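You operate a simulated robot arm through the tools that you are given. There is no shell and no other tool. Be economical: measure what you need, move in short steps, check, and stop when the job is done.

Carry out the task below with a simulated robot arm. There is one attempt and no reset: what you move stays moved.

## Task
Put things in order on the orange bench top. At the end: the orange cube is on the yellow tin; the white sleeve stands where the grey cap stood; the green cube is on the grey plain steel plate; the grey cap from the orange bench top stands where the green cube stood; whatever was shut is shut again. Leave all else as you found it, and nothing knocked over.
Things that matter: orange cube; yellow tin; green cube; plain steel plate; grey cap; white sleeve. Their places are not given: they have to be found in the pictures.

Only the result counts: the job must be done as asked and must still hold three seconds after the hand-in. Knocking over, shifting, dropping, spilling or breaking anything else fails it. A push-on lid holds only when it is set on centred and level and pressed home; a screw cap is set on level and turned clockwise until tight.

## Robot
A 6-joint arm with a two-finger parallel gripper, fixed in place. Base frame: the origin is at the foot of the arm, x ahead of it, y to its left, z up. Units: m, degrees, N and s.
With the tool pointing down near the work surface it reaches from about 0.24 to 0.64 m from the base axis. Its first joint turns from -66.0 to 66.0 degrees. Payload 2.7 kg.
The tool frame sits at the grasp point between the pads (the TCP): z along the fingers, y along the line on which they close. The tips reach 0.023 m beyond it. The gripper opens to 0.094 m. The fingers are 0.038 m wide and 0.01 m thick; the gripper's body (0.054 by 0.096 m) begins 0.039 m behind the TCP.
Orientation is that of the tool frame in the base frame, as [roll, pitch, yaw] about the fixed x, y, z axes, in that order (R = Rz(yaw) Ry(pitch) Rx(roll)). With the fingers straight down and closing along the base's y, the tool's x points along the base's -x, its y along +y and its z along -z.

## Interface
- The arm moves only by the tool nudge_tool. Its argument "plan" is a list that holds one entry, the list of rows, each a list of 7 numbers: the shift along the base's x, y, z in units of 500 mm (1.0 is 500 mm), then the turn, a rotation vector about the base's x, y, z in units of 60 degrees (1.0 is 60 degrees), then the gripper command, from -1 (shut) to 1 (fully open), values between in proportion. In form: [[[tx, ty, tz, rx, ry, rz, jaw], ...]]. A call has 1 to 12 rows; each row is the pose to reach, as a shift and turn from the pose commanded when the call began. A call with a number of a shift or a turn outside -1 to 1 is refused whole. Rows are played at 5 a second. More than 0.05 m and 8.6 degrees between two rows, or a gripper value outside its range, and nothing of the call is played. Where a pose cannot be reached the arm comes as near as it can. A force on the tool above 40 N (or 10 N above the force at the start of the call, whichever is more), or a blocked arm, ends the call early, and 0.2 s more pass. The fingers move at their own pace (about 0.045 m/s each) and stop on an object; they squeeze with about 36 N. The grip force told is the motor's: it shows also when the fingers shut on nothing. Time passes only in rows, and 0.2 s behind the last, so rows that repeat a pose let the fingers close. It gives the time, the measured TCP pose, the force on the tool (base axes), the opening and the grip force at its end, in the units of the frame above (readings bear some noise).
- Cameras (640 x 400 px; columns grow to the right, rows downward): "scene" is fixed at [0.0772, -0.4352, 1.4128]; the picture's right is [0.72, -0.69, 0.00], its down [-0.39, -0.41, -0.82] and it looks along [0.57, 0.59, -0.57] (base axes); focal length 314 px, centre (320, 200). "wrist" rides on the gripper at [-0.039, 0, -0.044] in the tool frame; the picture's right is [0.00, -1.00, 0.00], its down [0.97, 0.00, -0.24] and it looks along [0.24, 0.00, 0.97] (tool axes); focal length 218 px, centre (320, 200).
- get_image(camera): a new picture of that camera. No time passes.
- pixel_to_xyz(camera, pixels): for up to 12 pixels [column, row] of the newest picture of that camera ("zoom" is the newest enlarged one), the place [x, y, z] in the base frame of the surface seen there, good to about 0.002 m, but the place of the scene camera against the robot may be out by one fixed shift of up to 0.012 m in any direction. No time passes.
- zoom(camera, box): a new picture of the part [left, top, right, bottom] of that camera's present view, enlarged. No time passes.
- sign_off(): hands the job in; it is judged then, once.

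Keep the steps short. Do not move on a guess: measure, check each grasp and each placing, and mend mistakes. In all there are 80 turns and 38 pictures (those below and enlarged ones count). Leave the gripper open and the arm clear of the work at the hand-in unless told otherwise, and finish with a single line.

The tools are called after "Call:" as a command line: name --argument value ..., lists and objects as JSON in quotes. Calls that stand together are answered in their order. nudge_tool: Moves the arm, as the interface text tells. Its arguments: {"type":"object","properties":{"plan":{"type":"array","items":{"type":"array","items":{"type":"array","items":{"type":"number"}}}}},"required":["plan"]} The other tools are called the same way: get_image (camera) takes a picture; pixel_to_xyz (camera, pixels) gives the place of the surface under pixels of a picture; zoom (camera, box) takes an enlarged picture of a part of a camera's view; sign_off () hands the job in.

At the start:

```text
time_s: 0.0
tool_pos: [0.3488, 0.0989, 1.1669]
tcp_rot: [179.8, 0.0, 180.0]
wrist_force: [0.3, -0.1, 0.0]
width: 0.0939
gripper_force: 0.0
```

scene: 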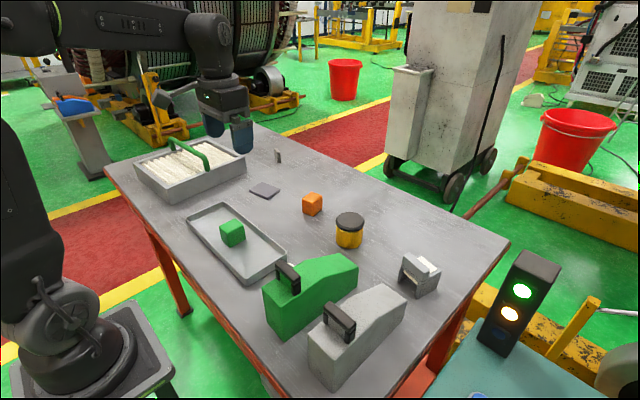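
wrist: 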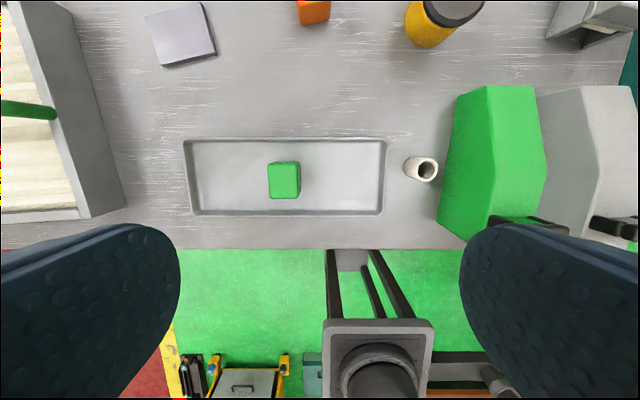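

I see the tray with the green cube, a plate, the orange cube, a tin with a dark top, and a white sleeve near the green block in the wrist view. I'll enlarge several parts to identify the cap and the small things.

Call:
zoom --camera "scene" --box '[230, 130, 470, 280]'

Call:
zoom --camera "wrist" --box '[380, 0, 640, 240]'

```text
2.67 times, centred on (350, 205) of scene
```

zoom: 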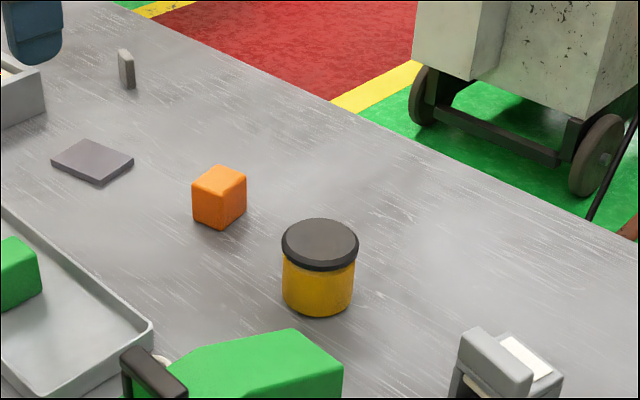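

```text
1.67 times, centred on (510, 120) of wrist
```

zoom: 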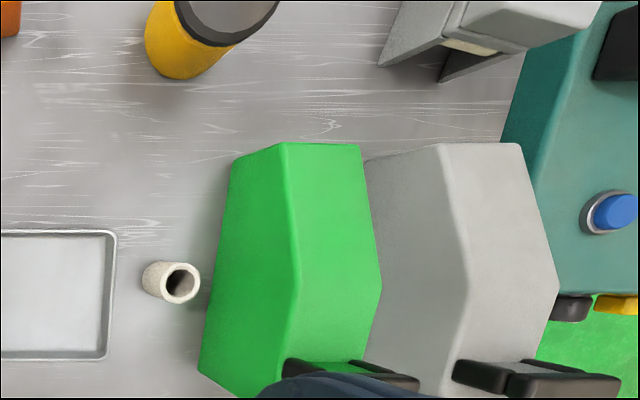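

The grey cap isn't visible yet. I'll look closer at the two wedge-shaped boxes, the bracket and the bin.

Call:
zoom --camera "scene" --box '[250, 230, 450, 400]'

Call:
zoom --camera "scene" --box '[100, 110, 300, 290]'

Call:
pixel_to_xyz --camera "wrist" --pixels '[[284, 175], [425, 170], [415, 180], [487, 90], [530, 90], [545, 180], [465, 240], [180, 35], [314, 10], [455, 10], [190, 145], [380, 208]]'

Call:
pixel_to_xyz --camera "scene" --pixels '[[232, 225], [265, 190], [312, 197], [349, 219], [278, 152], [418, 262], [430, 270], [290, 270], [288, 290], [340, 262], [340, 315], [385, 293]]'

```text
2.35 times, centred on (350, 315) of scene
```

zoom: 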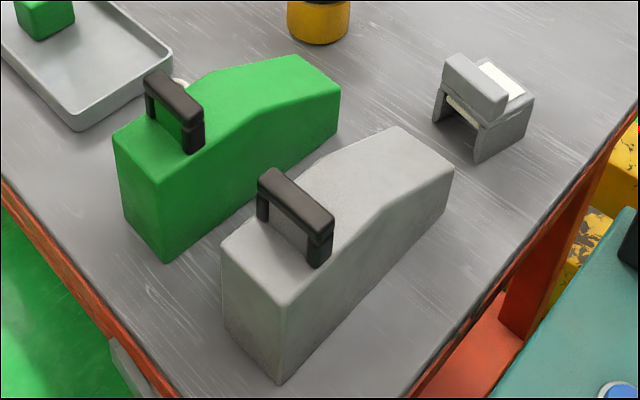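

```text
2.22 times, centred on (200, 200) of scene
```

zoom: 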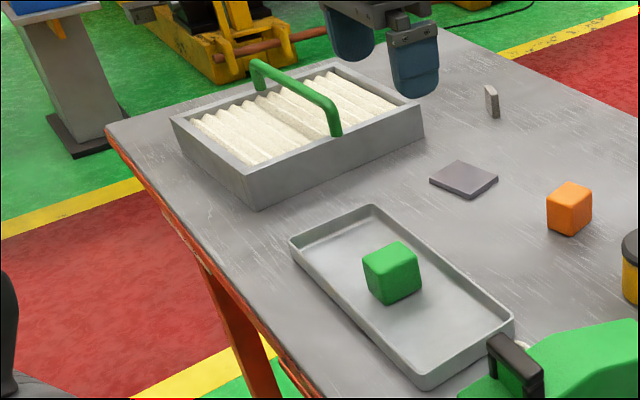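

```text
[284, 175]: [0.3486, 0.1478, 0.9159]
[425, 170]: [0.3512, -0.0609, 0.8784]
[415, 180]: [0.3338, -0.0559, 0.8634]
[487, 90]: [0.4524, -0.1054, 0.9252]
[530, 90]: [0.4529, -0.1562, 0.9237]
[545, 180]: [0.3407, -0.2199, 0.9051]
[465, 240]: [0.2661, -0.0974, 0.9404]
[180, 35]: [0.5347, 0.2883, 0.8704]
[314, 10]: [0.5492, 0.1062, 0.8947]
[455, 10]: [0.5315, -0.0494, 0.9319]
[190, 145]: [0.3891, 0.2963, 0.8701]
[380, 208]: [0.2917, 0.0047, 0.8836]
```

```text
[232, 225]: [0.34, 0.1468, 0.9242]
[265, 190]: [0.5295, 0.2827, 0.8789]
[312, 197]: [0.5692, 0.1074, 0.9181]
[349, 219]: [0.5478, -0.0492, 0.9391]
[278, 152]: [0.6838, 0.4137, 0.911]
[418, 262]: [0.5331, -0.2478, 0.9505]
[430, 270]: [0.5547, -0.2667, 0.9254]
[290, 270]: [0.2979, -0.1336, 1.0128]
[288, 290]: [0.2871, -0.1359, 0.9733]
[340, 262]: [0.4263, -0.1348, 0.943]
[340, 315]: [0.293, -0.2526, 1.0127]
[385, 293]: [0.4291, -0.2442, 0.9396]
```

The cap isn't visible on the open bench, so it may be behind or under something. I'll move the arm at its present height toward the bracket (x 0.50, y -0.25) to look with the wrist camera.

Call:
nudge_tool --plan '[[[0.03, -0.07, 0, 0, 0, 0, 1], [0.06, -0.14, 0, 0, 0, 0, 1], [0.09, -0.21, 0, 0, 0, 0, 1], [0.12, -0.28, 0, 0, 0, 0, 1], [0.15, -0.35, 0, 0, 0, 0, 1], [0.18, -0.42, 0, 0, 0, 0, 1], [0.21, -0.49, 0, 0, 0, 0, 1], [0.24, -0.56, 0, 0, 0, 0, 1], [0.27, -0.63, 0, 0, 0, 0, 1], [0.3, -0.7, 0, 0, 0, 0, 1], [0.3, -0.7, 0, 0, 0, 0, 1]]]'

Call:
get_image --camera "wrist"

Call:
get_image --camera "scene"

```text
time_s: 2.4
tool_pos: [0.4991, -0.2506, 1.1671]
tcp_rot: [179.9, 0.0, -179.9]
wrist_force: [1.0, -0.2, 0.6]
width: 0.094
gripper_force: 0.2
```

```text
31 pictures are left
```

wrist: 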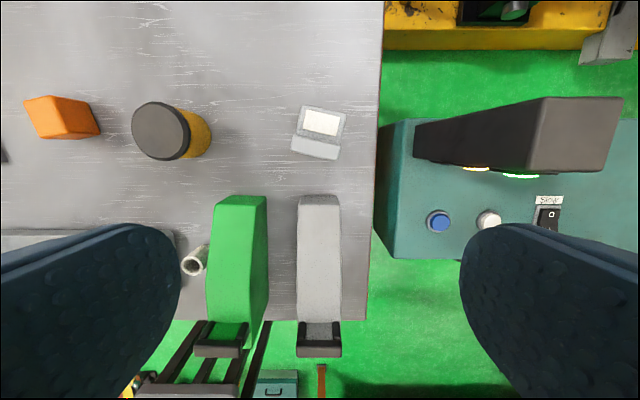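

```text
30 pictures are left
```

scene: 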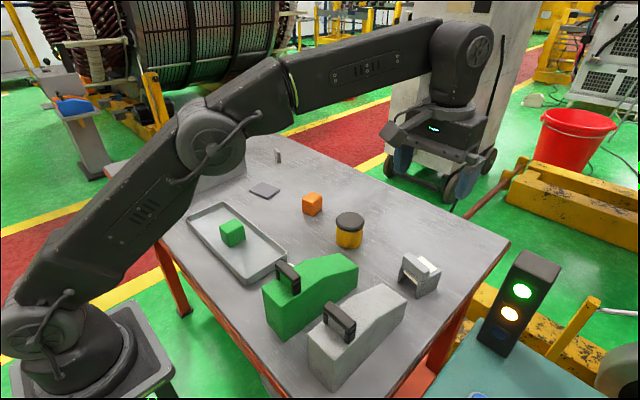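

Nothing lies behind the bracket. The two wedges with handles (wrist about (237,260) and (320,250)) may be lift-off covers. I'll zoom in on them and on the tin and bracket.

Call:
zoom --camera "wrist" --box '[170, 180, 370, 370]'

Call:
zoom --camera "wrist" --box '[110, 80, 370, 180]'

Call:
zoom --camera "scene" --box '[250, 240, 370, 390]'

```text
2.11 times, centred on (270, 275) of wrist
```

zoom: 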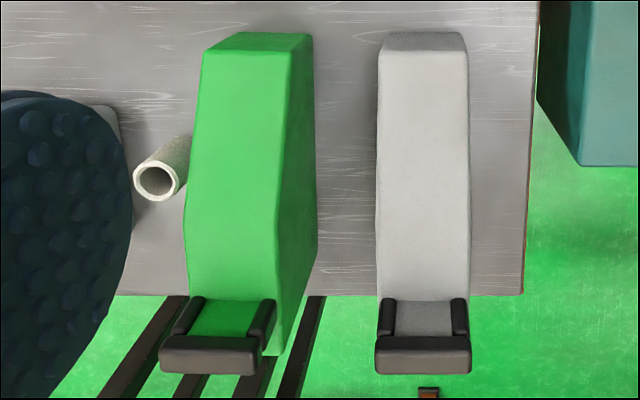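

```text
2.46 times, centred on (240, 130) of wrist
```

zoom: 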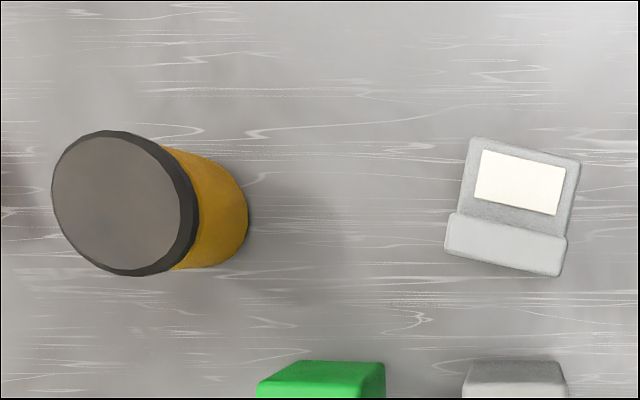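

```text
2.67 times, centred on (310, 315) of scene
```

zoom: 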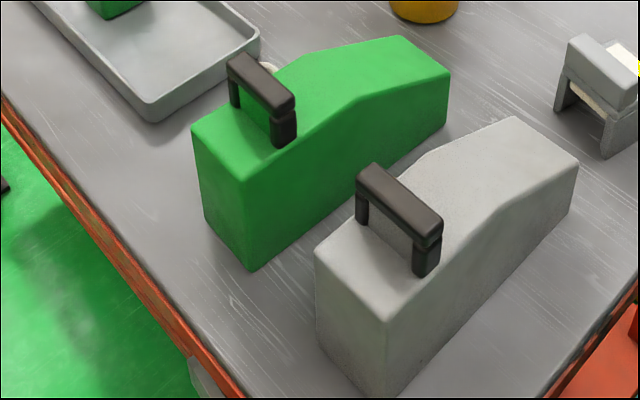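

The wedges have no seams and carry bridge handles, so they look like hoods. I'll measure the handles and the other objects in the wrist picture.

Call:
pixel_to_xyz --camera "wrist" --pixels '[[197, 348], [217, 348], [240, 350], [217, 343], [300, 347], [319, 348], [340, 347], [319, 353], [319, 330], [217, 325], [215, 322], [240, 322]]'

Call:
pixel_to_xyz --camera "wrist" --pixels '[[132, 130], [180, 130], [158, 104], [158, 156], [205, 130], [320, 120], [315, 148], [60, 118], [320, 200], [237, 198], [215, 240], [266, 200]]'

Call:
pixel_to_xyz --camera "zoom" --pixels '[[245, 70], [275, 90], [260, 85], [234, 95], [282, 130], [380, 185], [420, 215], [400, 205], [195, 135], [252, 268], [320, 310], [445, 118]]'

```text
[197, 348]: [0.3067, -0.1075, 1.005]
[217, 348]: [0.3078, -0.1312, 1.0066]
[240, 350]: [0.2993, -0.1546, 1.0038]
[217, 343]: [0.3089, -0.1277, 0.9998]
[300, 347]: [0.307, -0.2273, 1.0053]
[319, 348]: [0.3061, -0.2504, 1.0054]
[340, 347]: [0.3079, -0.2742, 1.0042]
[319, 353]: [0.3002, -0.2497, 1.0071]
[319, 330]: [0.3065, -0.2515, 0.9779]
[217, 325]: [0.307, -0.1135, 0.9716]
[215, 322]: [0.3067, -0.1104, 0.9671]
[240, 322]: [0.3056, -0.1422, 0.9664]
```

```text
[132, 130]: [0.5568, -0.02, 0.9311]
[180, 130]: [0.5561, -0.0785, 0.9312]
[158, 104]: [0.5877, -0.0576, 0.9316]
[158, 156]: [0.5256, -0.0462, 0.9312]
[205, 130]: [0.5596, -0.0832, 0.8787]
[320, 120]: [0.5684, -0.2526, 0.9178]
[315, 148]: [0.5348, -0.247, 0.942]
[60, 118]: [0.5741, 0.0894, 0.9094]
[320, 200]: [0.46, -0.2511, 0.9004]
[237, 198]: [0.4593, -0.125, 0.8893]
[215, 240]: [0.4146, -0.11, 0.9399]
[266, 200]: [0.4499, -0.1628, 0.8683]
```

```text
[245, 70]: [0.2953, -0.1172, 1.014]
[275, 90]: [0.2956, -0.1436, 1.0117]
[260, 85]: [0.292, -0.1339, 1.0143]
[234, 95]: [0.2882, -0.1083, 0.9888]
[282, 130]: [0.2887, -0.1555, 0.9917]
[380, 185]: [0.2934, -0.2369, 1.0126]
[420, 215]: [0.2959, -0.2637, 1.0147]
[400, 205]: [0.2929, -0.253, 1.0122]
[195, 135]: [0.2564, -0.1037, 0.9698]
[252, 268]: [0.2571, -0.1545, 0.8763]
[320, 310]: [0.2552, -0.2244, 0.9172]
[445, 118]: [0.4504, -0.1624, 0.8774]
```

Handle bars measure x≈0.30, top z≈1.006, green one at y≈-0.131, and the hood top is at z≈0.967. I'll go above the green handle and turn the tool so that it closes along x, then check for the cap under it by lifting.

Call:
nudge_tool --plan '[[[-0.05, 0.03, -0.017, 0, 0, -0.125, 1], [-0.1, 0.06, -0.034, 0, 0, -0.25, 1], [-0.15, 0.09, -0.05, 0, 0, -0.375, 1], [-0.2, 0.12, -0.067, 0, 0, -0.5, 1], [-0.25, 0.15, -0.084, 0, 0, -0.625, 1], [-0.3, 0.18, -0.1, 0, 0, -0.75, 1], [-0.35, 0.21, -0.117, 0, 0, -0.875, 1], [-0.398, 0.239, -0.134, 0, 0, -1.0, 1], [-0.398, 0.239, -0.134, 0, 0, -1.0, 1]]]'

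Call:
nudge_tool --plan '[[[0, 0, 0, 0, 0, -0.125, 1], [0, 0, 0, 0, 0, -0.25, 1], [0, 0, 0, 0, 0, -0.375, 1], [0, 0, 0, 0, 0, -0.5, 1], [0, 0, 0, 0, 0, -0.5, 0.3], [0, 0, 0, 0, 0, -0.5, 0.2]]]'

Call:
get_image --camera "wrist"

```text
time_s: 4.4
tool_pos: [0.2985, -0.1313, 1.0989]
tcp_rot: [179.8, 0.1, 119.9]
wrist_force: [-0.7, -0.1, 0.0]
width: 0.0941
gripper_force: 0.1
```

```text
time_s: 5.8
tool_pos: [0.3002, -0.1313, 1.1003]
tcp_rot: [179.8, 0.0, 89.9]
wrist_force: [0.0, -0.1, 0.7]
width: 0.0564
gripper_force: 0.0
```

```text
26 pictures are left
```

wrist: 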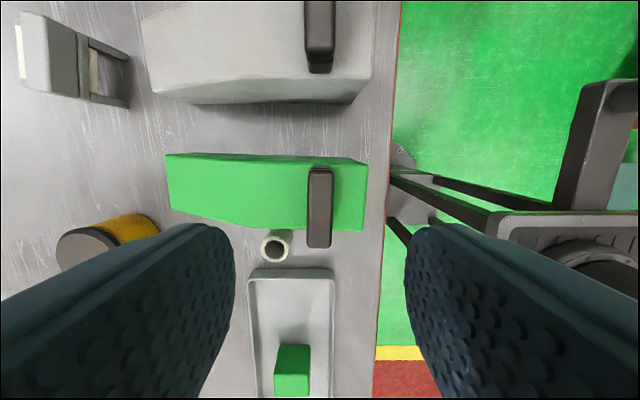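

Camera faces the green handle (bar at (320,205)). I'll measure the bar exactly.

Call:
pixel_to_xyz --camera "wrist" --pixels '[[310, 205], [319, 205], [329, 205], [319, 175], [319, 240], [270, 250], [283, 243], [320, 40]]'

```text
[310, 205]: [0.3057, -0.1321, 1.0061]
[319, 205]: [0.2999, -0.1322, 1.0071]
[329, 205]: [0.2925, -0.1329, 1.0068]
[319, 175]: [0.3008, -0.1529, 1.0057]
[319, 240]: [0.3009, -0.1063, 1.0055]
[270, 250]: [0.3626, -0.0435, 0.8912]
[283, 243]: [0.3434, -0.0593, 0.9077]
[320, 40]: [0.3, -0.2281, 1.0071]
```

The bar is 14 mm wide, centred at (0.2995, -0.130), top at 1.006. I'll descend to TCP z 0.997 and close.

Call:
nudge_tool --plan '[[[0, 0.002, -0.06, 0, 0, 0, 0.2], [0, 0.002, -0.12, 0, 0, 0, 0.2], [-0.001, 0.002, -0.18, 0, 0, 0, 0.2], [-0.001, 0.002, -0.206, 0, 0, 0, 0.2], [-0.001, 0.002, -0.206, 0, 0, 0, -1], [-0.001, 0.002, -0.206, 0, 0, 0, -1], [-0.001, 0.002, -0.206, 0, 0, 0, -1], [-0.001, 0.002, -0.206, 0, 0, 0, -1]]]'

```text
time_s: 7.6
tool_pos: [0.2985, -0.1299, 0.9976]
tcp_rot: [179.8, -0.1, 90.0]
wrist_force: [0.8, 0.7, -2.4]
width: 0.0176
gripper_force: 36.4
```

Gripped at 17.6 mm. Now a small 12 mm lift to read the weight.

Call:
nudge_tool --plan '[[[0, 0, 0.008, 0, 0, 0, -1], [0, 0, 0.016, 0, 0, 0, -1], [0, 0, 0.024, 0, 0, 0, -1], [0, 0, 0.024, 0, 0, 0, -1]]]'

Call:
zoom --camera "scene" --box '[220, 210, 400, 350]'

```text
time_s: 8.6
tool_pos: [0.2996, -0.1302, 1.0104]
tcp_rot: [179.8, 0.0, 90.0]
wrist_force: [0.2, -0.3, -5.2]
width: 0.0178
gripper_force: 35.9
```

```text
2.86 times, centred on (310, 280) of scene
```

zoom: 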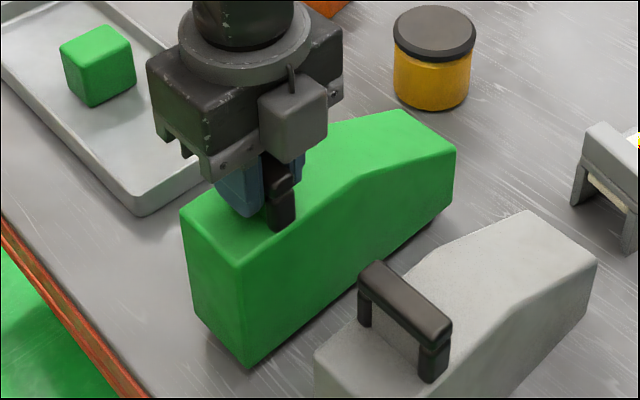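

It lifts level (about 5 N), so it is a hood. I'll raise it another 120 mm straight up and look beneath.

Call:
nudge_tool --plan '[[[0, 0, 0.04, 0, 0, 0, -1], [0, 0, 0.08, 0, 0, 0, -1], [0, 0, 0.12, 0, 0, 0, -1], [0, 0, 0.16, 0, 0, 0, -1], [0, 0, 0.2, 0, 0, 0, -1], [0, 0, 0.24, 0, 0, 0, -1], [0, 0, 0.24, 0, 0, 0, -1]]]'

Call:
zoom --camera "scene" --box '[200, 160, 440, 340]'

```text
time_s: 10.2
tool_pos: [0.2969, -0.1309, 1.1305]
tcp_rot: [-180.0, 0.0, 90.1]
wrist_force: [0.0, 0.5, -5.9]
width: 0.0179
gripper_force: 35.8
```

```text
2.22 times, centred on (320, 250) of scene
```

zoom: 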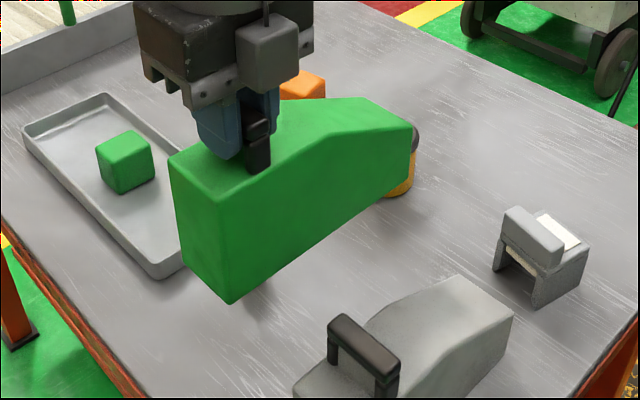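

The bench beneath the green hood is empty. I'll set it back at exactly the same commanded pose and release.

Call:
nudge_tool --plan '[[[0, 0, -0.05, 0, 0, 0, -1], [0, 0, -0.1, 0, 0, 0, -1], [0, 0, -0.15, 0, 0, 0, -1], [0, 0, -0.2, 0, 0, 0, -1], [0, 0, -0.235, 0, 0, 0, -1], [0, 0, -0.25, 0, 0, 0, -1], [0, 0, -0.258, 0, 0, 0, -1], [0, 0, -0.264, 0, 0, 0, -1], [0, 0, -0.264, 0, 0, 0, -1]]]'

```text
time_s: 12.2
tool_pos: [0.3007, -0.1307, 0.9971]
tcp_rot: [179.9, -0.1, 89.9]
wrist_force: [-2.8, 1.2, 6.6]
width: 0.0177
gripper_force: 36.4
```

It is seated (force +6.6 N upward). I'll open part way, rise, and move over the grey handle (y -0.2505).

Call:
nudge_tool --plan '[[[0, 0, 0, 0, 0, 0, 0.2], [0, 0, 0, 0, 0, 0, 0.2], [0, 0, 0, 0, 0, 0, 0.2], [0, 0, 0.06, 0, 0, 0, 0.2], [0, 0, 0.12, 0, 0, 0, 0.2], [0, -0.08, 0.12, 0, 0, 0, 0.2], [0, -0.16, 0.12, 0, 0, 0, 0.2], [0, -0.242, 0.12, 0, 0, 0, 0.2], [0, -0.242, 0.12, 0, 0, 0, 0.2]]]'

Call:
get_image --camera "wrist"

Call:
get_image --camera "scene"

```text
time_s: 14.2
tool_pos: [0.2984, -0.2529, 1.0545]
tcp_rot: [179.9, 0.0, 90.0]
wrist_force: [-0.5, -0.1, 0.4]
width: 0.0561
gripper_force: 0.1
```

```text
23 pictures are left
```

wrist: 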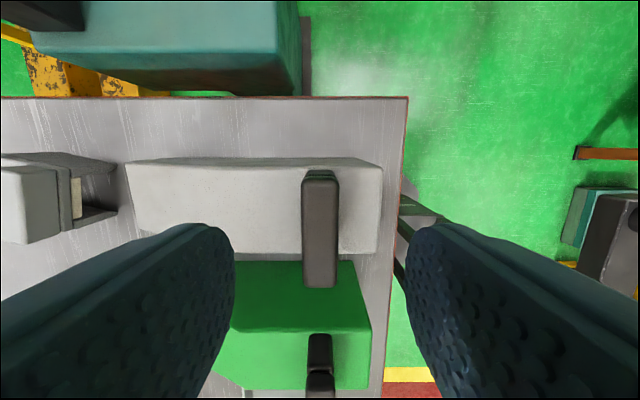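

```text
22 pictures are left
```

scene: 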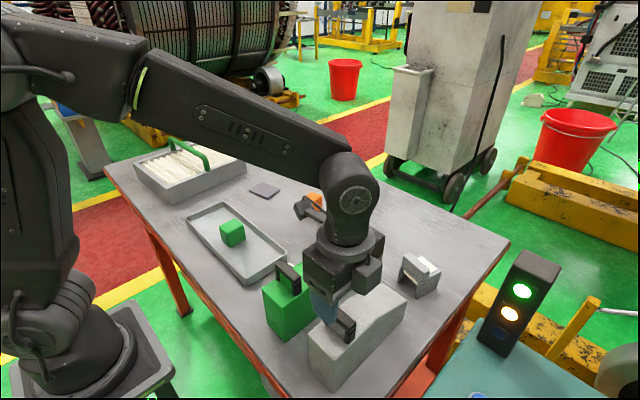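

The green hood stands as before. Next I measure the grey bar at (320,230) in the wrist picture.

Call:
pixel_to_xyz --camera "wrist" --pixels '[[305, 230], [320, 230], [336, 230], [320, 185], [320, 280], [150, 240], [375, 160], [370, 245]]'

```text
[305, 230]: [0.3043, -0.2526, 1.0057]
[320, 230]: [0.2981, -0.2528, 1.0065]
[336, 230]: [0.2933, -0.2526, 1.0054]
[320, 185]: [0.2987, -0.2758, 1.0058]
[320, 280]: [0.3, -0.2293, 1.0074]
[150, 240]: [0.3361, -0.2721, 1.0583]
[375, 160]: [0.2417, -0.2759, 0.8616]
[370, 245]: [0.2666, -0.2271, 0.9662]
```

The bar is centred at (0.2985, -0.2525). I'll descend 60 mm, close, then lift a little.

Call:
nudge_tool --plan '[[[0, -0.002, -0.06, 0, 0, 0, 0.2], [0, -0.002, -0.1, 0, 0, 0, 0.2], [0, -0.002, -0.12, 0, 0, 0, 0.2], [0, -0.002, -0.12, 0, 0, 0, -1], [0, -0.002, -0.12, 0, 0, 0, -1], [0, -0.002, -0.12, 0, 0, 0, -1], [0, -0.002, -0.12, 0, 0, 0, -1], [0, -0.002, -0.11, 0, 0, 0, -1], [0, -0.002, -0.1, 0, 0, 0, -1], [0, -0.002, -0.09, 0, 0, 0, -1], [0, -0.002, -0.09, 0, 0, 0, -1]]]'

Call:
nudge_tool --plan '[[[0, 0, 0.04, 0, 0, 0, -1], [0, 0, 0.08, 0, 0, 0, -1], [0, 0, 0.12, 0, 0, 0, -1], [0, 0, 0.16, 0, 0, 0, -1], [0, 0, 0.2, 0, 0, 0, -1], [0, 0, 0.24, 0, 0, 0, -1], [0, 0, 0.24, 0, 0, 0, -1]]]'

Call:
get_image --camera "scene"

```text
time_s: 16.6
tool_pos: [0.3001, -0.2532, 1.0125]
tcp_rot: [179.8, 0.0, 90.0]
wrist_force: [-0.6, 0.4, -5.7]
width: 0.0179
gripper_force: 35.6
```

```text
time_s: 18.2
tool_pos: [0.2988, -0.253, 1.1334]
tcp_rot: [180.0, 0.0, 90.0]
wrist_force: [0.3, -0.1, -5.5]
width: 0.0177
gripper_force: 36.2
```

```text
21 pictures are left
```

scene: 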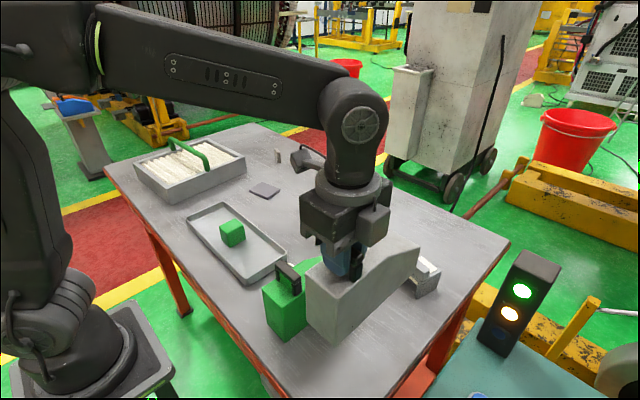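

I'll enlarge the area under the raised grey hood.

Call:
zoom --camera "scene" --box '[270, 240, 450, 400]'

```text
2.50 times, centred on (360, 320) of scene
```

zoom: 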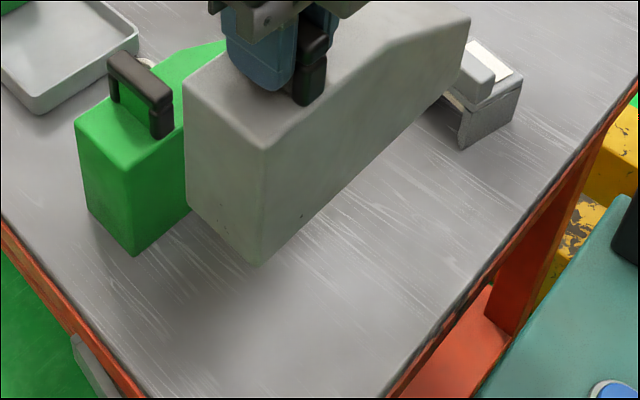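

Nothing is under the grey hood either. I'll put it back at its pose; the remaining shut thing is the lidded tin.

Call:
nudge_tool --plan '[[[0, 0, -0.05, 0, 0, 0, -1], [0, 0, -0.1, 0, 0, 0, -1], [0, 0, -0.15, 0, 0, 0, -1], [0, 0, -0.2, 0, 0, 0, -1], [0, 0, -0.24, 0, 0, 0, -1], [0, 0, -0.255, 0, 0, 0, -1], [0, 0, -0.263, 0, 0, 0, -1], [0, 0, -0.27, 0, 0, 0, -1], [0, 0, -0.27, 0, 0, 0, -1]]]'

Call:
nudge_tool --plan '[[[0, 0, 0, 0, 0, 0, 0.2], [0, 0, 0, 0, 0, 0, 0.2], [0, 0, 0, 0, 0, 0, 0.2], [0, 0, 0.06, 0, 0, 0, 0.2], [0, 0, 0.12, 0, 0, 0, 0.2], [0, 0, 0.2, 0, 0, 0, 0.2], [0.05, 0, 0.28, 0, 0, 0, 0.6], [0.1, 0.05, 0.3, 0, 0, 0, 1], [0.16, 0.1, 0.3, 0, 0, 0, 1], [0.22, 0.15, 0.3, 0, 0, 0, 1]]]'

```text
time_s: 20.2
tool_pos: [0.2996, -0.2514, 0.9978]
tcp_rot: [179.9, 0.1, 90.0]
wrist_force: [-0.1, -0.4, -5.8]
width: 0.0178
gripper_force: 36.2
```

```text
time_s: 22.4
tool_pos: [0.4095, -0.1779, 1.1484]
tcp_rot: [-180.0, 0.0, 90.0]
wrist_force: [-0.1, 0.3, -0.1]
width: 0.094
gripper_force: 0.1
```

Both hoods are back. Now I go above the tin (about (0.5565,-0.050)) for a close look at the lid.

Call:
nudge_tool --plan '[[[0.06, 0.052, -0.02, 0, 0, 0, 1], [0.12, 0.104, -0.04, 0, 0, 0, 1], [0.18, 0.156, -0.06, 0, 0, 0, 1], [0.24, 0.208, -0.08, 0, 0, 0, 1], [0.294, 0.256, -0.1, 0, 0, 0, 1], [0.294, 0.256, -0.1, 0, 0, 0, 1]]]'

Call:
get_image --camera "wrist"

Call:
zoom --camera "scene" --box '[230, 180, 430, 390]'

```text
time_s: 23.8
tool_pos: [0.5558, -0.0507, 1.097]
tcp_rot: [179.9, 0.0, 89.9]
wrist_force: [0.7, 0.6, 0.8]
width: 0.094
gripper_force: 0.1
```

```text
19 pictures are left
```

wrist: 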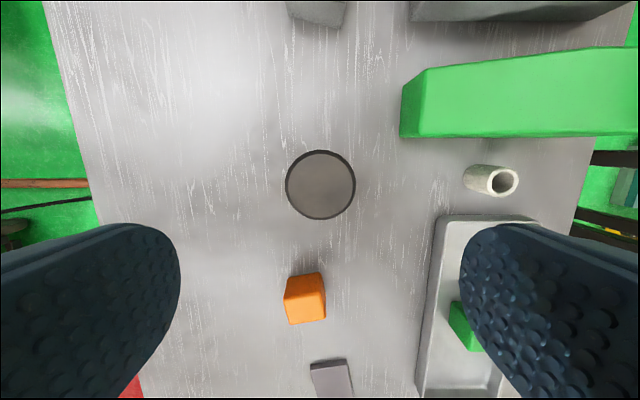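

```text
1.90 times, centred on (330, 285) of scene
```

zoom: 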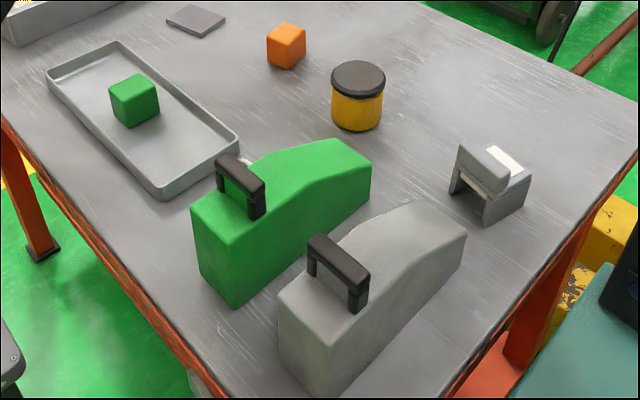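

Hoods look right. I'll measure the lid rim at (285..356,150..220), the cube, plate, sleeve and tray.

Call:
pixel_to_xyz --camera "wrist" --pixels '[[320, 185], [288, 185], [353, 185], [320, 153], [320, 216], [290, 280], [320, 276], [304, 297], [322, 318], [311, 368], [346, 362], [330, 385]]'

Call:
pixel_to_xyz --camera "wrist" --pixels '[[493, 181], [518, 181], [505, 169], [505, 195], [470, 175], [470, 200], [440, 218], [425, 390], [430, 250], [260, 185], [450, 310], [478, 345]]'

Call:
pixel_to_xyz --camera "zoom" --pixels '[[331, 75], [385, 75], [358, 60], [340, 97], [372, 98], [358, 128], [358, 110], [358, 100], [125, 80], [285, 32], [195, 15], [300, 180]]'

```text
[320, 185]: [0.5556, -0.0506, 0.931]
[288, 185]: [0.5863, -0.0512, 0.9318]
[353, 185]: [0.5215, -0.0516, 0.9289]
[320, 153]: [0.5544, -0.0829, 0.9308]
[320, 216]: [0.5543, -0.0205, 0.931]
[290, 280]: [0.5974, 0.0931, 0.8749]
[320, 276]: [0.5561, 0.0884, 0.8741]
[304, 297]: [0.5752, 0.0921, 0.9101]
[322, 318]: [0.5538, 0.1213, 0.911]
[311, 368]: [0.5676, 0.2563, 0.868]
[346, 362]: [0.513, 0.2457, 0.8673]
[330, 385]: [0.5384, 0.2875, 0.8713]
```

```text
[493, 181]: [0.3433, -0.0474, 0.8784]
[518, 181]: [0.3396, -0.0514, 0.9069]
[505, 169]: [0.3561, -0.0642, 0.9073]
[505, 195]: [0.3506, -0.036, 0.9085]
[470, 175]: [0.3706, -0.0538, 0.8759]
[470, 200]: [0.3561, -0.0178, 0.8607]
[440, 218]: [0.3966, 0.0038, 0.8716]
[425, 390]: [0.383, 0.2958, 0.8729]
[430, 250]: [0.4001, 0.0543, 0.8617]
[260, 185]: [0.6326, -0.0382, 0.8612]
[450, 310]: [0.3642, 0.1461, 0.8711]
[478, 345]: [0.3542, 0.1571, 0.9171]
```

```text
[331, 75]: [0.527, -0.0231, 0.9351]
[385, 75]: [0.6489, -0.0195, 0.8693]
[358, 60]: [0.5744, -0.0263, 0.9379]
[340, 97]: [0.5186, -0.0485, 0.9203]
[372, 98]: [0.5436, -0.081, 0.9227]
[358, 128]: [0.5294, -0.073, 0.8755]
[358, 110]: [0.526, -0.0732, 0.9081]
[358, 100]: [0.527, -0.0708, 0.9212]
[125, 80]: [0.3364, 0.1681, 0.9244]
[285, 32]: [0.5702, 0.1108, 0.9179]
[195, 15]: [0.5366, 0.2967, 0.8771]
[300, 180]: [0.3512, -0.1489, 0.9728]
```

The lid is centred at about (0.555,-0.0515), about 65 mm across, top z 0.931 and lower edge near 0.914. I'll descend to TCP z 0.922, straddle it and close.

Call:
nudge_tool --plan '[[[-0.001, -0.002, -0.08, 0, 0, 0, 1], [-0.001, -0.002, -0.16, 0, 0, 0, 1], [-0.001, -0.002, -0.24, 0, 0, 0, 1], [-0.001, -0.002, -0.3, 0, 0, 0, 1], [-0.001, -0.002, -0.33, 0, 0, 0, 1], [-0.001, -0.002, -0.35, 0, 0, 0, 1], [-0.001, -0.002, -0.35, 0, 0, 0, 1]]]'

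Call:
nudge_tool --plan '[[[0, 0, 0, 0, 0, 0, -1], [0, 0, 0, 0, 0, 0, -1], [0, 0, 0, 0, 0, 0, -1], [0, 0, 0, 0, 0, 0, -1]]]'

```text
time_s: 25.4
tool_pos: [0.5541, -0.052, 0.9227]
tcp_rot: [180.0, 0.0, 90.0]
wrist_force: [0.3, 0.0, -0.2]
width: 0.0942
gripper_force: 0.0
```

```text
time_s: 26.4
tool_pos: [0.557, -0.0509, 0.9226]
tcp_rot: [179.9, -0.1, 89.9]
wrist_force: [-0.3, 0.1, 0.1]
width: 0.0697
gripper_force: 36.2
```

Lid gripped (69.7 mm). I'll lift 12 mm slowly and see whether the lid comes off or the tin comes along.

Call:
nudge_tool --plan '[[[0, 0, 0.004, 0, 0, 0, -1], [0, 0, 0.008, 0, 0, 0, -1], [0, 0, 0.012, 0, 0, 0, -1], [0, 0, 0.018, 0, 0, 0, -1], [0, 0, 0.024, 0, 0, 0, -1], [0, 0, 0.024, 0, 0, 0, -1]]]'

Call:
zoom --camera "scene" --box '[280, 160, 420, 280]'

```text
time_s: 27.8
tool_pos: [0.5551, -0.0513, 0.9343]
tcp_rot: [179.9, 0.0, 90.0]
wrist_force: [1.2, -0.3, -3.6]
width: 0.0699
gripper_force: 35.9
```

```text
3.33 times, centred on (350, 220) of scene
```

zoom: 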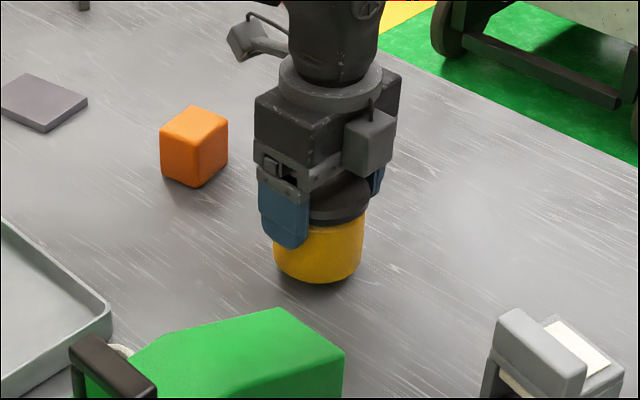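

The tin came up with the lid (3.6 N), so the lid is held. I'll set it back down, then turn anticlockwise 60° with the tin on the bench to test for a screw thread.

Call:
nudge_tool --plan '[[[0, 0, -0.01, 0, 0, 0, -1], [0, 0, -0.02, 0, 0, 0, -1], [0, 0, -0.025, 0, 0, 0, -1], [0, 0, -0.025, 0, 0, 0, -1]]]'

Call:
nudge_tool --plan '[[[0, 0, 0, 0, 0, 0.125, -1], [0, 0, 0, 0, 0, 0.25, -1], [0, 0, 0, 0, 0, 0.375, -1], [0, 0, 0, 0, 0, 0.5, -1], [0, 0, 0, 0, 0, 0.625, -1], [0, 0, 0, 0, 0, 0.75, -1], [0, 0, 0, 0, 0, 0.875, -1], [0, 0, 0, 0, 0, 1, -1], [0, 0, 0, 0, 0, 1, -1]]]'

```text
time_s: 28.8
tool_pos: [0.556, -0.0514, 0.9241]
tcp_rot: [180.0, 0.0, 89.9]
wrist_force: [-2.2, -0.6, 2.5]
width: 0.0697
gripper_force: 36.0
```

```text
time_s: 30.8
tool_pos: [0.5548, -0.0494, 0.9226]
tcp_rot: [179.9, 0.0, 150.1]
wrist_force: [0.3, 1.5, 5.8]
width: 0.0696
gripper_force: 36.1
```

The upward force grew to 5.8 N during turning, which may mean the lid is rising on a thread. I'll lift 12 mm and look.

Call:
nudge_tool --plan '[[[0, 0, 0.004, 0, 0, 0, -1], [0, 0, 0.008, 0, 0, 0, -1], [0, 0, 0.014, 0, 0, 0, -1], [0, 0, 0.02, 0, 0, 0, -1], [0, 0, 0.03, 0, 0, 0, -1], [0, 0, 0.03, 0, 0, 0, -1]]]'

Call:
zoom --camera "scene" --box '[280, 160, 420, 280]'

```text
time_s: 32.2
tool_pos: [0.5551, -0.0506, 0.9367]
tcp_rot: [179.8, 0.0, 150.1]
wrist_force: [0.1, 0.1, -2.8]
width: 0.0696
gripper_force: 36.0
```

```text
3.33 times, centred on (350, 220) of scene
```

zoom: 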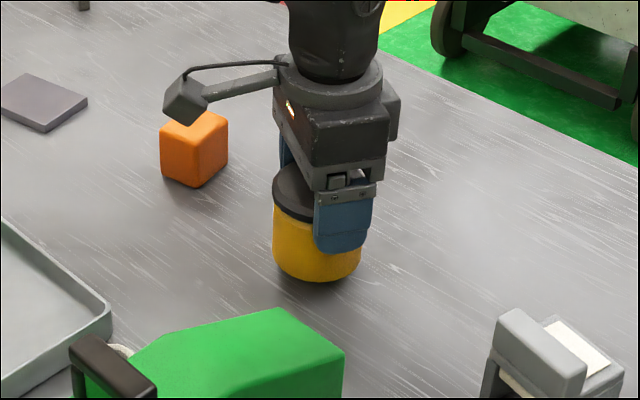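

The tin is still attached and hangs from the lid. I'll set it down again and release; before more lid work I'll look for the cap in and behind the bin and under the bracket.

Call:
nudge_tool --plan '[[[0, 0, -0.015, 0, 0, 0, -1], [0, 0, -0.025, 0, 0, 0, -1], [0, 0, -0.029, 0, 0, 0, -1], [0, 0, -0.029, 0, 0, 0, 1], [0, 0, -0.029, 0, 0, 0, 1], [0, 0, -0.029, 0, 0, 0, 1], [0, 0, 0.04, 0, 0, 0, 1], [0, 0, 0.12, 0, 0, 0, 1], [0, 0, 0.2, 0, 0, 0, 1], [0, 0.06, 0.27, 0, 0, 0, 1], [0, 0.12, 0.34, 0, 0, 0, 1]]]'

Call:
nudge_tool --plan '[[[-0.01, 0.08, 0.02, 0, 0, 0.06, 1], [-0.02, 0.16, 0.05, 0, 0, 0.12, 1], [-0.03, 0.24, 0.07, 0, 0, 0.18, 1], [-0.04, 0.32, 0.09, 0, 0, 0.24, 1], [-0.05, 0.4, 0.1, 0, 0, 0.3, 1], [-0.06, 0.48, 0.1, 0, 0, 0.36, 1], [-0.07, 0.56, 0.1, 0, 0, 0.42, 1], [-0.08, 0.64, 0.1, 0, 0, 0.48, 1], [-0.09, 0.7, 0.1, 0, 0, 0.5, 1]]]'

Call:
get_image --camera "wrist"

```text
time_s: 34.6
tool_pos: [0.556, 0.0116, 1.1086]
tcp_rot: [-180.0, 0.0, 150.1]
wrist_force: [-0.5, 0.4, 0.0]
width: 0.0939
gripper_force: 0.0
```

```text
time_s: 36.6
tool_pos: [0.4888, 0.3231, 1.1454]
tcp_rot: [179.9, 0.0, 179.4]
wrist_force: [-0.9, -0.1, -0.1]
width: 0.0938
gripper_force: 0.0
out of reach, approached as far as the arm can: row 7, 8, 9
```

```text
15 pictures are left
```

wrist: 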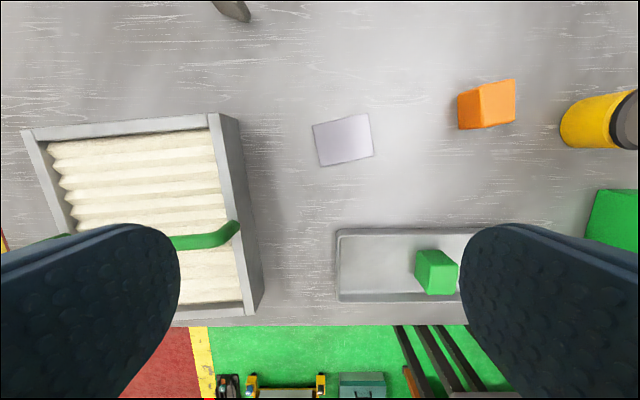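

There is no cap at the bin (a filter fills it) and nothing behind it. So the tin is the only closed container left. I'll head back over it with yaw 120 for a longer unscrewing stroke.

Call:
nudge_tool --plan '[[[0.0, -0.07, 0, 0, 0, -0.12, 1], [0, -0.14, 0, 0, 0, -0.24, 1], [0.01, -0.21, 0, 0, 0, -0.36, 1], [0.02, -0.28, 0, 0, 0, -0.48, 1], [0.03, -0.35, 0, 0, 0, -0.6, 1], [0.05, -0.42, 0, 0, 0, -0.72, 1], [0.07, -0.49, 0, 0, 0, -0.84, 1], [0.08, -0.56, 0, 0, 0, -0.96, 1], [0.09, -0.65, 0, 0, 0, -1, 1], [0.09, -0.73, 0, 0, 0, -1, 1], [0.09, -0.73, 0, 0, 0, -1, 1]]]'

```text
time_s: 39.0
tool_pos: [0.5349, -0.041, 1.1425]
tcp_rot: [179.9, 0.0, 120.0]
wrist_force: [-0.5, -0.7, -0.3]
width: 0.094
gripper_force: 0.0
```

Now I go lower above the tin and measure the lid's centre and height again.

Call:
nudge_tool --plan '[[[0.02, -0.01, -0.06, 0, 0, 0, 1], [0.041, -0.02, -0.12, 0, 0, 0, 1], [0.041, -0.02, -0.16, 0, 0, 0, 1], [0.041, -0.02, -0.16, 0, 0, 0, 1]]]'

Call:
get_image --camera "wrist"

```text
time_s: 40.0
tool_pos: [0.5547, -0.0512, 1.0621]
tcp_rot: [179.9, 0.0, 120.1]
wrist_force: [0.4, -0.1, -0.1]
width: 0.0941
gripper_force: 0.1
```

```text
14 pictures are left
```

wrist: 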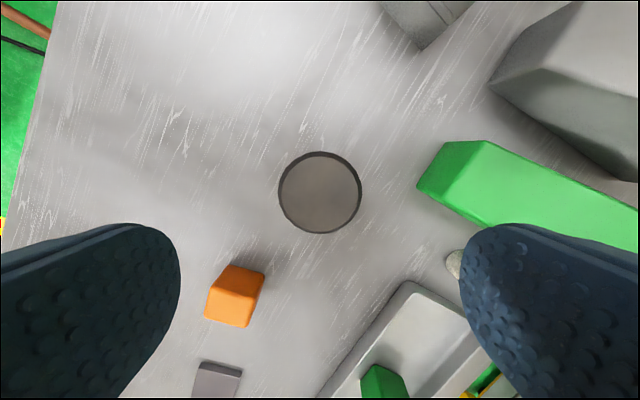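

Call:
pixel_to_xyz --camera "wrist" --pixels '[[320, 192], [283, 192], [358, 192], [320, 157], [320, 229], [300, 180], [340, 180], [340, 210], [300, 210], [310, 195]]'

```text
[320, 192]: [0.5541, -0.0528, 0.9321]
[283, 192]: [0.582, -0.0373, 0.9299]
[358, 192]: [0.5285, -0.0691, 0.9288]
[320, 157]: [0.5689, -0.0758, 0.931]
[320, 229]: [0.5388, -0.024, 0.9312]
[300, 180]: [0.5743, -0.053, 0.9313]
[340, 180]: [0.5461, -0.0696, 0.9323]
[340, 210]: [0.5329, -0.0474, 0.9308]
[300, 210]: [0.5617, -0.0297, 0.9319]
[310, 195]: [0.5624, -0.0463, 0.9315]
```

The lid is still centred at (0.5547,-0.052), top 0.931. I'll descend, grip, press 2 mm down and turn anticlockwise.

Call:
nudge_tool --plan '[[[0, -0.001, -0.08, 0, 0, 0, 1], [0, -0.001, -0.16, 0, 0, 0, 1], [0, -0.001, -0.22, 0, 0, 0, 1], [0, -0.001, -0.26, 0, 0, 0, 1], [0, -0.001, -0.278, 0, 0, 0, 1], [0, -0.001, -0.278, 0, 0, 0, -1], [0, -0.001, -0.278, 0, 0, 0, -1], [0, -0.001, -0.278, 0, 0, 0, -1], [0, -0.001, -0.282, 0, 0, 0, -1], [0, -0.001, -0.282, 0, 0, 0, -1]]]'

Call:
nudge_tool --plan '[[[0, 0, 0, 0, 0, 0.125, -1], [0, 0, 0, 0, 0, 0.25, -1], [0, 0, 0, 0, 0, 0.375, -1], [0, 0, 0, 0, 0, 0.5, -1], [0, 0, 0, 0, 0, 0.625, -1], [0, 0, 0, 0, 0, 0.75, -1], [0, 0, 0, 0, 0, 0.875, -1], [0, 0, 0, 0, 0, 1, -1], [0, 0, 0, 0, 0, 1, -1]]]'

Call:
nudge_tool --plan '[[[0, 0, 0, 0, 0, 0.125, -1], [0, 0, 0, 0, 0, 0.25, -1], [0, 0, 0, 0, 0, 0.375, -1], [0, 0, 0, 0, 0, 0.5, -1], [0, 0, 0, 0, 0, 0.625, -1], [0, 0, 0, 0, 0, 0.75, -1], [0, 0, 0, 0, 0, 0.875, -1], [0, 0, 0, 0, 0, 1, -1], [0, 0, 0, 0, 0, 1, -1]]]'

```text
time_s: 42.2
tool_pos: [0.5557, -0.0528, 0.9253]
tcp_rot: [179.8, 0.1, 119.9]
wrist_force: [-7.0, -1.8, 18.1]
width: 0.0695
gripper_force: 36.0
```

```text
time_s: 44.2
tool_pos: [0.5553, -0.0492, 0.9246]
tcp_rot: [180.0, 0.1, -179.8]
wrist_force: [0.4, -0.2, 22.4]
width: 0.0695
gripper_force: 35.5
```

```text
time_s: 46.2
tool_pos: [0.5547, -0.0516, 0.9224]
tcp_rot: [179.9, 0.0, -120.0]
wrist_force: [2.3, -3.7, 9.4]
width: 0.0696
gripper_force: 36.4
```

Turned 120° in all; the press force fell from 22 to 9 N, so something changed. I'll lift 15 mm and look.

Call:
nudge_tool --plan '[[[0, 0, 0.008, 0, 0, 0, -1], [0, 0, 0.016, 0, 0, 0, -1], [0, 0, 0.024, 0, 0, 0, -1], [0, 0, 0.034, 0, 0, 0, -1], [0, 0, 0.034, 0, 0, 0, -1]]]'

Call:
zoom --camera "scene" --box '[280, 160, 420, 280]'

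```text
time_s: 47.4
tool_pos: [0.5559, -0.0522, 0.9396]
tcp_rot: [179.9, 0.0, -120.0]
wrist_force: [-0.1, 0.0, -3.8]
width: 0.0693
gripper_force: 36.2
```

```text
3.33 times, centred on (350, 220) of scene
```

zoom: 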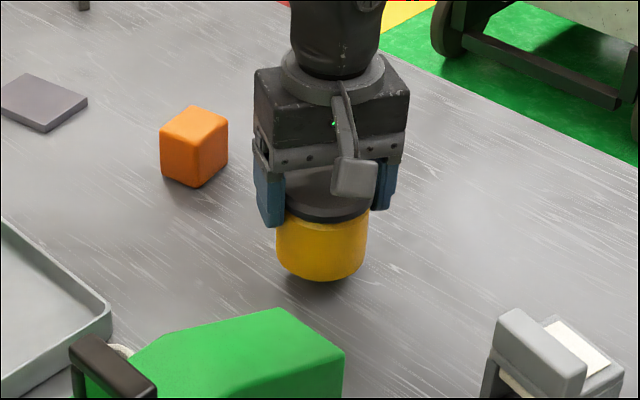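

Still attached. I'll measure the visible side of the tin (lid's lower edge near (325,220), tin bottom near (322,280)) to see if the lid has risen on the body, and look closer at the bracket.

Call:
pixel_to_xyz --camera "zoom" --pixels '[[322, 205], [322, 210], [322, 216], [322, 220], [322, 224], [322, 230], [322, 270], [322, 276], [322, 280], [322, 283]]'

Call:
zoom --camera "scene" --box '[380, 235, 460, 310]'

```text
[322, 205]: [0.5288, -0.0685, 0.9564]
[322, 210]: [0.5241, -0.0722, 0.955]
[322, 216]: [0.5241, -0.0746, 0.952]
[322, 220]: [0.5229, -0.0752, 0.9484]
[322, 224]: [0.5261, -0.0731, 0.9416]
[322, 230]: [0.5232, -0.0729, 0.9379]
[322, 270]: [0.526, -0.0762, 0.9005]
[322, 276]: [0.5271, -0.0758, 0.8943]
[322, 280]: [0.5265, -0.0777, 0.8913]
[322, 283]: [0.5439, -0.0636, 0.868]
```

```text
5.33 times, centred on (420, 272) of scene
```

zoom: 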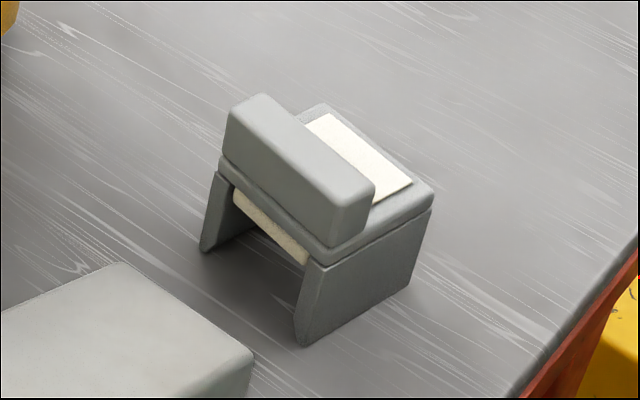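

The measurements don't show a clear rise. My fingertips reached 23 mm below the TCP, past the lid's lower edge, so I may have been clamping the body too. I'll set it down, release, rise to TCP 0.938 so that only the lid is held, and lift again.

Call:
nudge_tool --plan '[[[0, 0, -0.02, 0, 0, 0, -1], [0, 0, -0.03, 0, 0, 0, -1], [0, 0, -0.033, 0, 0, 0, -1], [0, 0, -0.033, 0, 0, 0, 1], [0, 0, -0.033, 0, 0, 0, 1], [0, 0, -0.033, 0, 0, 0, 1], [0, 0, 0, 0, 0, -0.12, 1], [0, 0, 0, 0, 0, -0.24, 1], [0, 0, 0, 0, 0, -0.36, 1], [0, 0, 0, 0, 0, -0.48, 1], [0, 0, 0, 0, 0, -0.6, 1], [0, 0, 0, 0, 0, -0.7, 1]]]'

Call:
nudge_tool --plan '[[[0, 0, 0, 0, 0, -0.14, 1], [0, 0, 0, 0, 0, -0.28, 1], [0, 0, 0, 0, 0, -0.28, -1], [0, 0, 0, 0, 0, -0.28, -1], [0, 0, 0, 0, 0, -0.28, -1], [0, 0, 0, 0, 0, -0.28, -1]]]'

```text
time_s: 50.0
tool_pos: [0.5546, -0.0521, 0.9405]
tcp_rot: [179.9, 0.0, -162.0]
wrist_force: [0.3, -0.1, -0.2]
width: 0.0938
gripper_force: 0.1
```

```text
time_s: 51.4
tool_pos: [0.5544, -0.0511, 0.9416]
tcp_rot: [179.9, 0.0, -178.8]
wrist_force: [-0.4, -0.5, 0.2]
width: 0.0692
gripper_force: 36.2
```

Gripped at 69 mm with the tips at about z 0.917. Lift 15 mm.

Call:
nudge_tool --plan '[[[0, 0, 0.006, 0, 0, 0, -1], [0, 0, 0.012, 0, 0, 0, -1], [0, 0, 0.02, 0, 0, 0, -1], [0, 0, 0.03, 0, 0, 0, -1], [0, 0, 0.03, 0, 0, 0, -1]]]'

Call:
pixel_to_xyz --camera "scene" --pixels '[[349, 246], [349, 248], [349, 244], [349, 242], [349, 238], [349, 234], [349, 230]]'

```text
time_s: 52.6
tool_pos: [0.5551, -0.0513, 0.9548]
tcp_rot: [179.9, -0.1, -178.8]
wrist_force: [-0.2, -0.5, -2.7]
width: 0.0692
gripper_force: 35.6
```

```text
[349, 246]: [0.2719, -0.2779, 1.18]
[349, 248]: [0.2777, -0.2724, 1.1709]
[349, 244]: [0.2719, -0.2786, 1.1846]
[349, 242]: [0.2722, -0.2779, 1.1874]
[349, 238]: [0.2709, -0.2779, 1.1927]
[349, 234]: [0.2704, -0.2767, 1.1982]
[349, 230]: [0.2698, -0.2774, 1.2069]
```

Still about 3 N, so the tin hangs on the lid. I'll set it down, press firmly (≈25 N) so the bench holds the body, and turn anticlockwise again.

Call:
nudge_tool --plan '[[[0, 0, -0.02, 0, 0, 0, -1], [0, 0, -0.03, 0, 0, 0, -1], [0, 0, -0.034, 0, 0, 0, -1], [0, 0, -0.038, 0, 0, 0, -1], [0, 0, -0.038, 0, 0, 0, -1]]]'

Call:
nudge_tool --plan '[[[0, 0, 0, 0, 0, 0.125, -1], [0, 0, 0, 0, 0, 0.25, -1], [0, 0, 0, 0, 0, 0.375, -1], [0, 0, 0, 0, 0, 0.5, -1], [0, 0, 0, 0, 0, 0.625, -1], [0, 0, 0, 0, 0, 0.75, -1], [0, 0, 0, 0, 0, 0.875, -1], [0, 0, 0, 0, 0, 1, -1], [0, 0, 0, 0, 0, 1, -1]]]'

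```text
time_s: 53.8
tool_pos: [0.5563, -0.051, 0.9392]
tcp_rot: [-180.0, 0.5, -178.7]
wrist_force: [-3.1, 1.8, 27.3]
width: 0.0688
gripper_force: 35.9
```

```text
time_s: 55.8
tool_pos: [0.5562, -0.0504, 0.9368]
tcp_rot: [180.0, 0.0, -118.6]
wrist_force: [3.9, 1.1, 18.3]
width: 0.0692
gripper_force: 35.5
```

Now lift 15 mm and read the weight and picture.

Call:
nudge_tool --plan '[[[0, 0, 0.008, 0, 0, 0, -1], [0, 0, 0.016, 0, 0, 0, -1], [0, 0, 0.026, 0, 0, 0, -1], [0, 0, 0.036, 0, 0, 0, -1], [0, 0, 0.046, 0, 0, 0, -1], [0, 0, 0.046, 0, 0, 0, -1], [0, 0, 0.046, 0, 0, 0, -1]]]'

Call:
zoom --camera "scene" --box '[300, 180, 400, 260]'

```text
time_s: 57.4
tool_pos: [0.5551, -0.0523, 0.9583]
tcp_rot: [179.9, 0.0, -118.8]
wrist_force: [-0.4, -0.3, -4.3]
width: 0.0693
gripper_force: 35.8
```

```text
5.00 times, centred on (350, 220) of scene
```

zoom: 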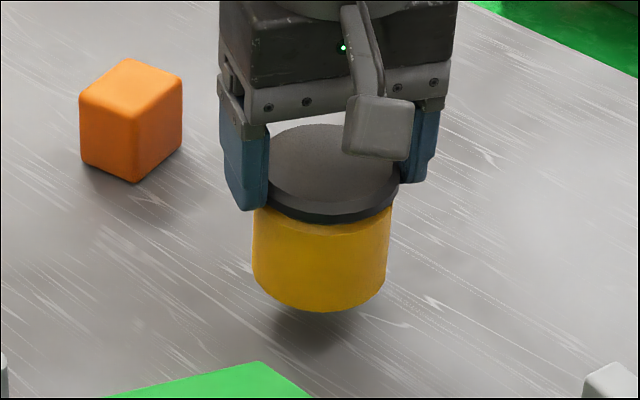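

A lighter shoulder of the tin now shows at (370,225) under the lid, which was not visible before; the lid may be rising. I'll measure.

Call:
pixel_to_xyz --camera "zoom" --pixels '[[310, 200], [310, 208], [310, 214], [310, 219], [310, 223], [310, 228], [310, 235], [310, 300], [310, 308], [310, 312], [380, 215], [375, 225]]'

```text
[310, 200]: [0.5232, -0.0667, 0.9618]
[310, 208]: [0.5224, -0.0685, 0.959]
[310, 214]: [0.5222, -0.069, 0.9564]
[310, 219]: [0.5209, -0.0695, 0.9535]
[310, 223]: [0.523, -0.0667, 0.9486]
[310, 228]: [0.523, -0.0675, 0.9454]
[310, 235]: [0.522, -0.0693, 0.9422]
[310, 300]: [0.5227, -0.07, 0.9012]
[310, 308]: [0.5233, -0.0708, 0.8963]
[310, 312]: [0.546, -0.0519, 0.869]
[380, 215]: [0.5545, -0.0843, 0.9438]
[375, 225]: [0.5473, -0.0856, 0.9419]
```

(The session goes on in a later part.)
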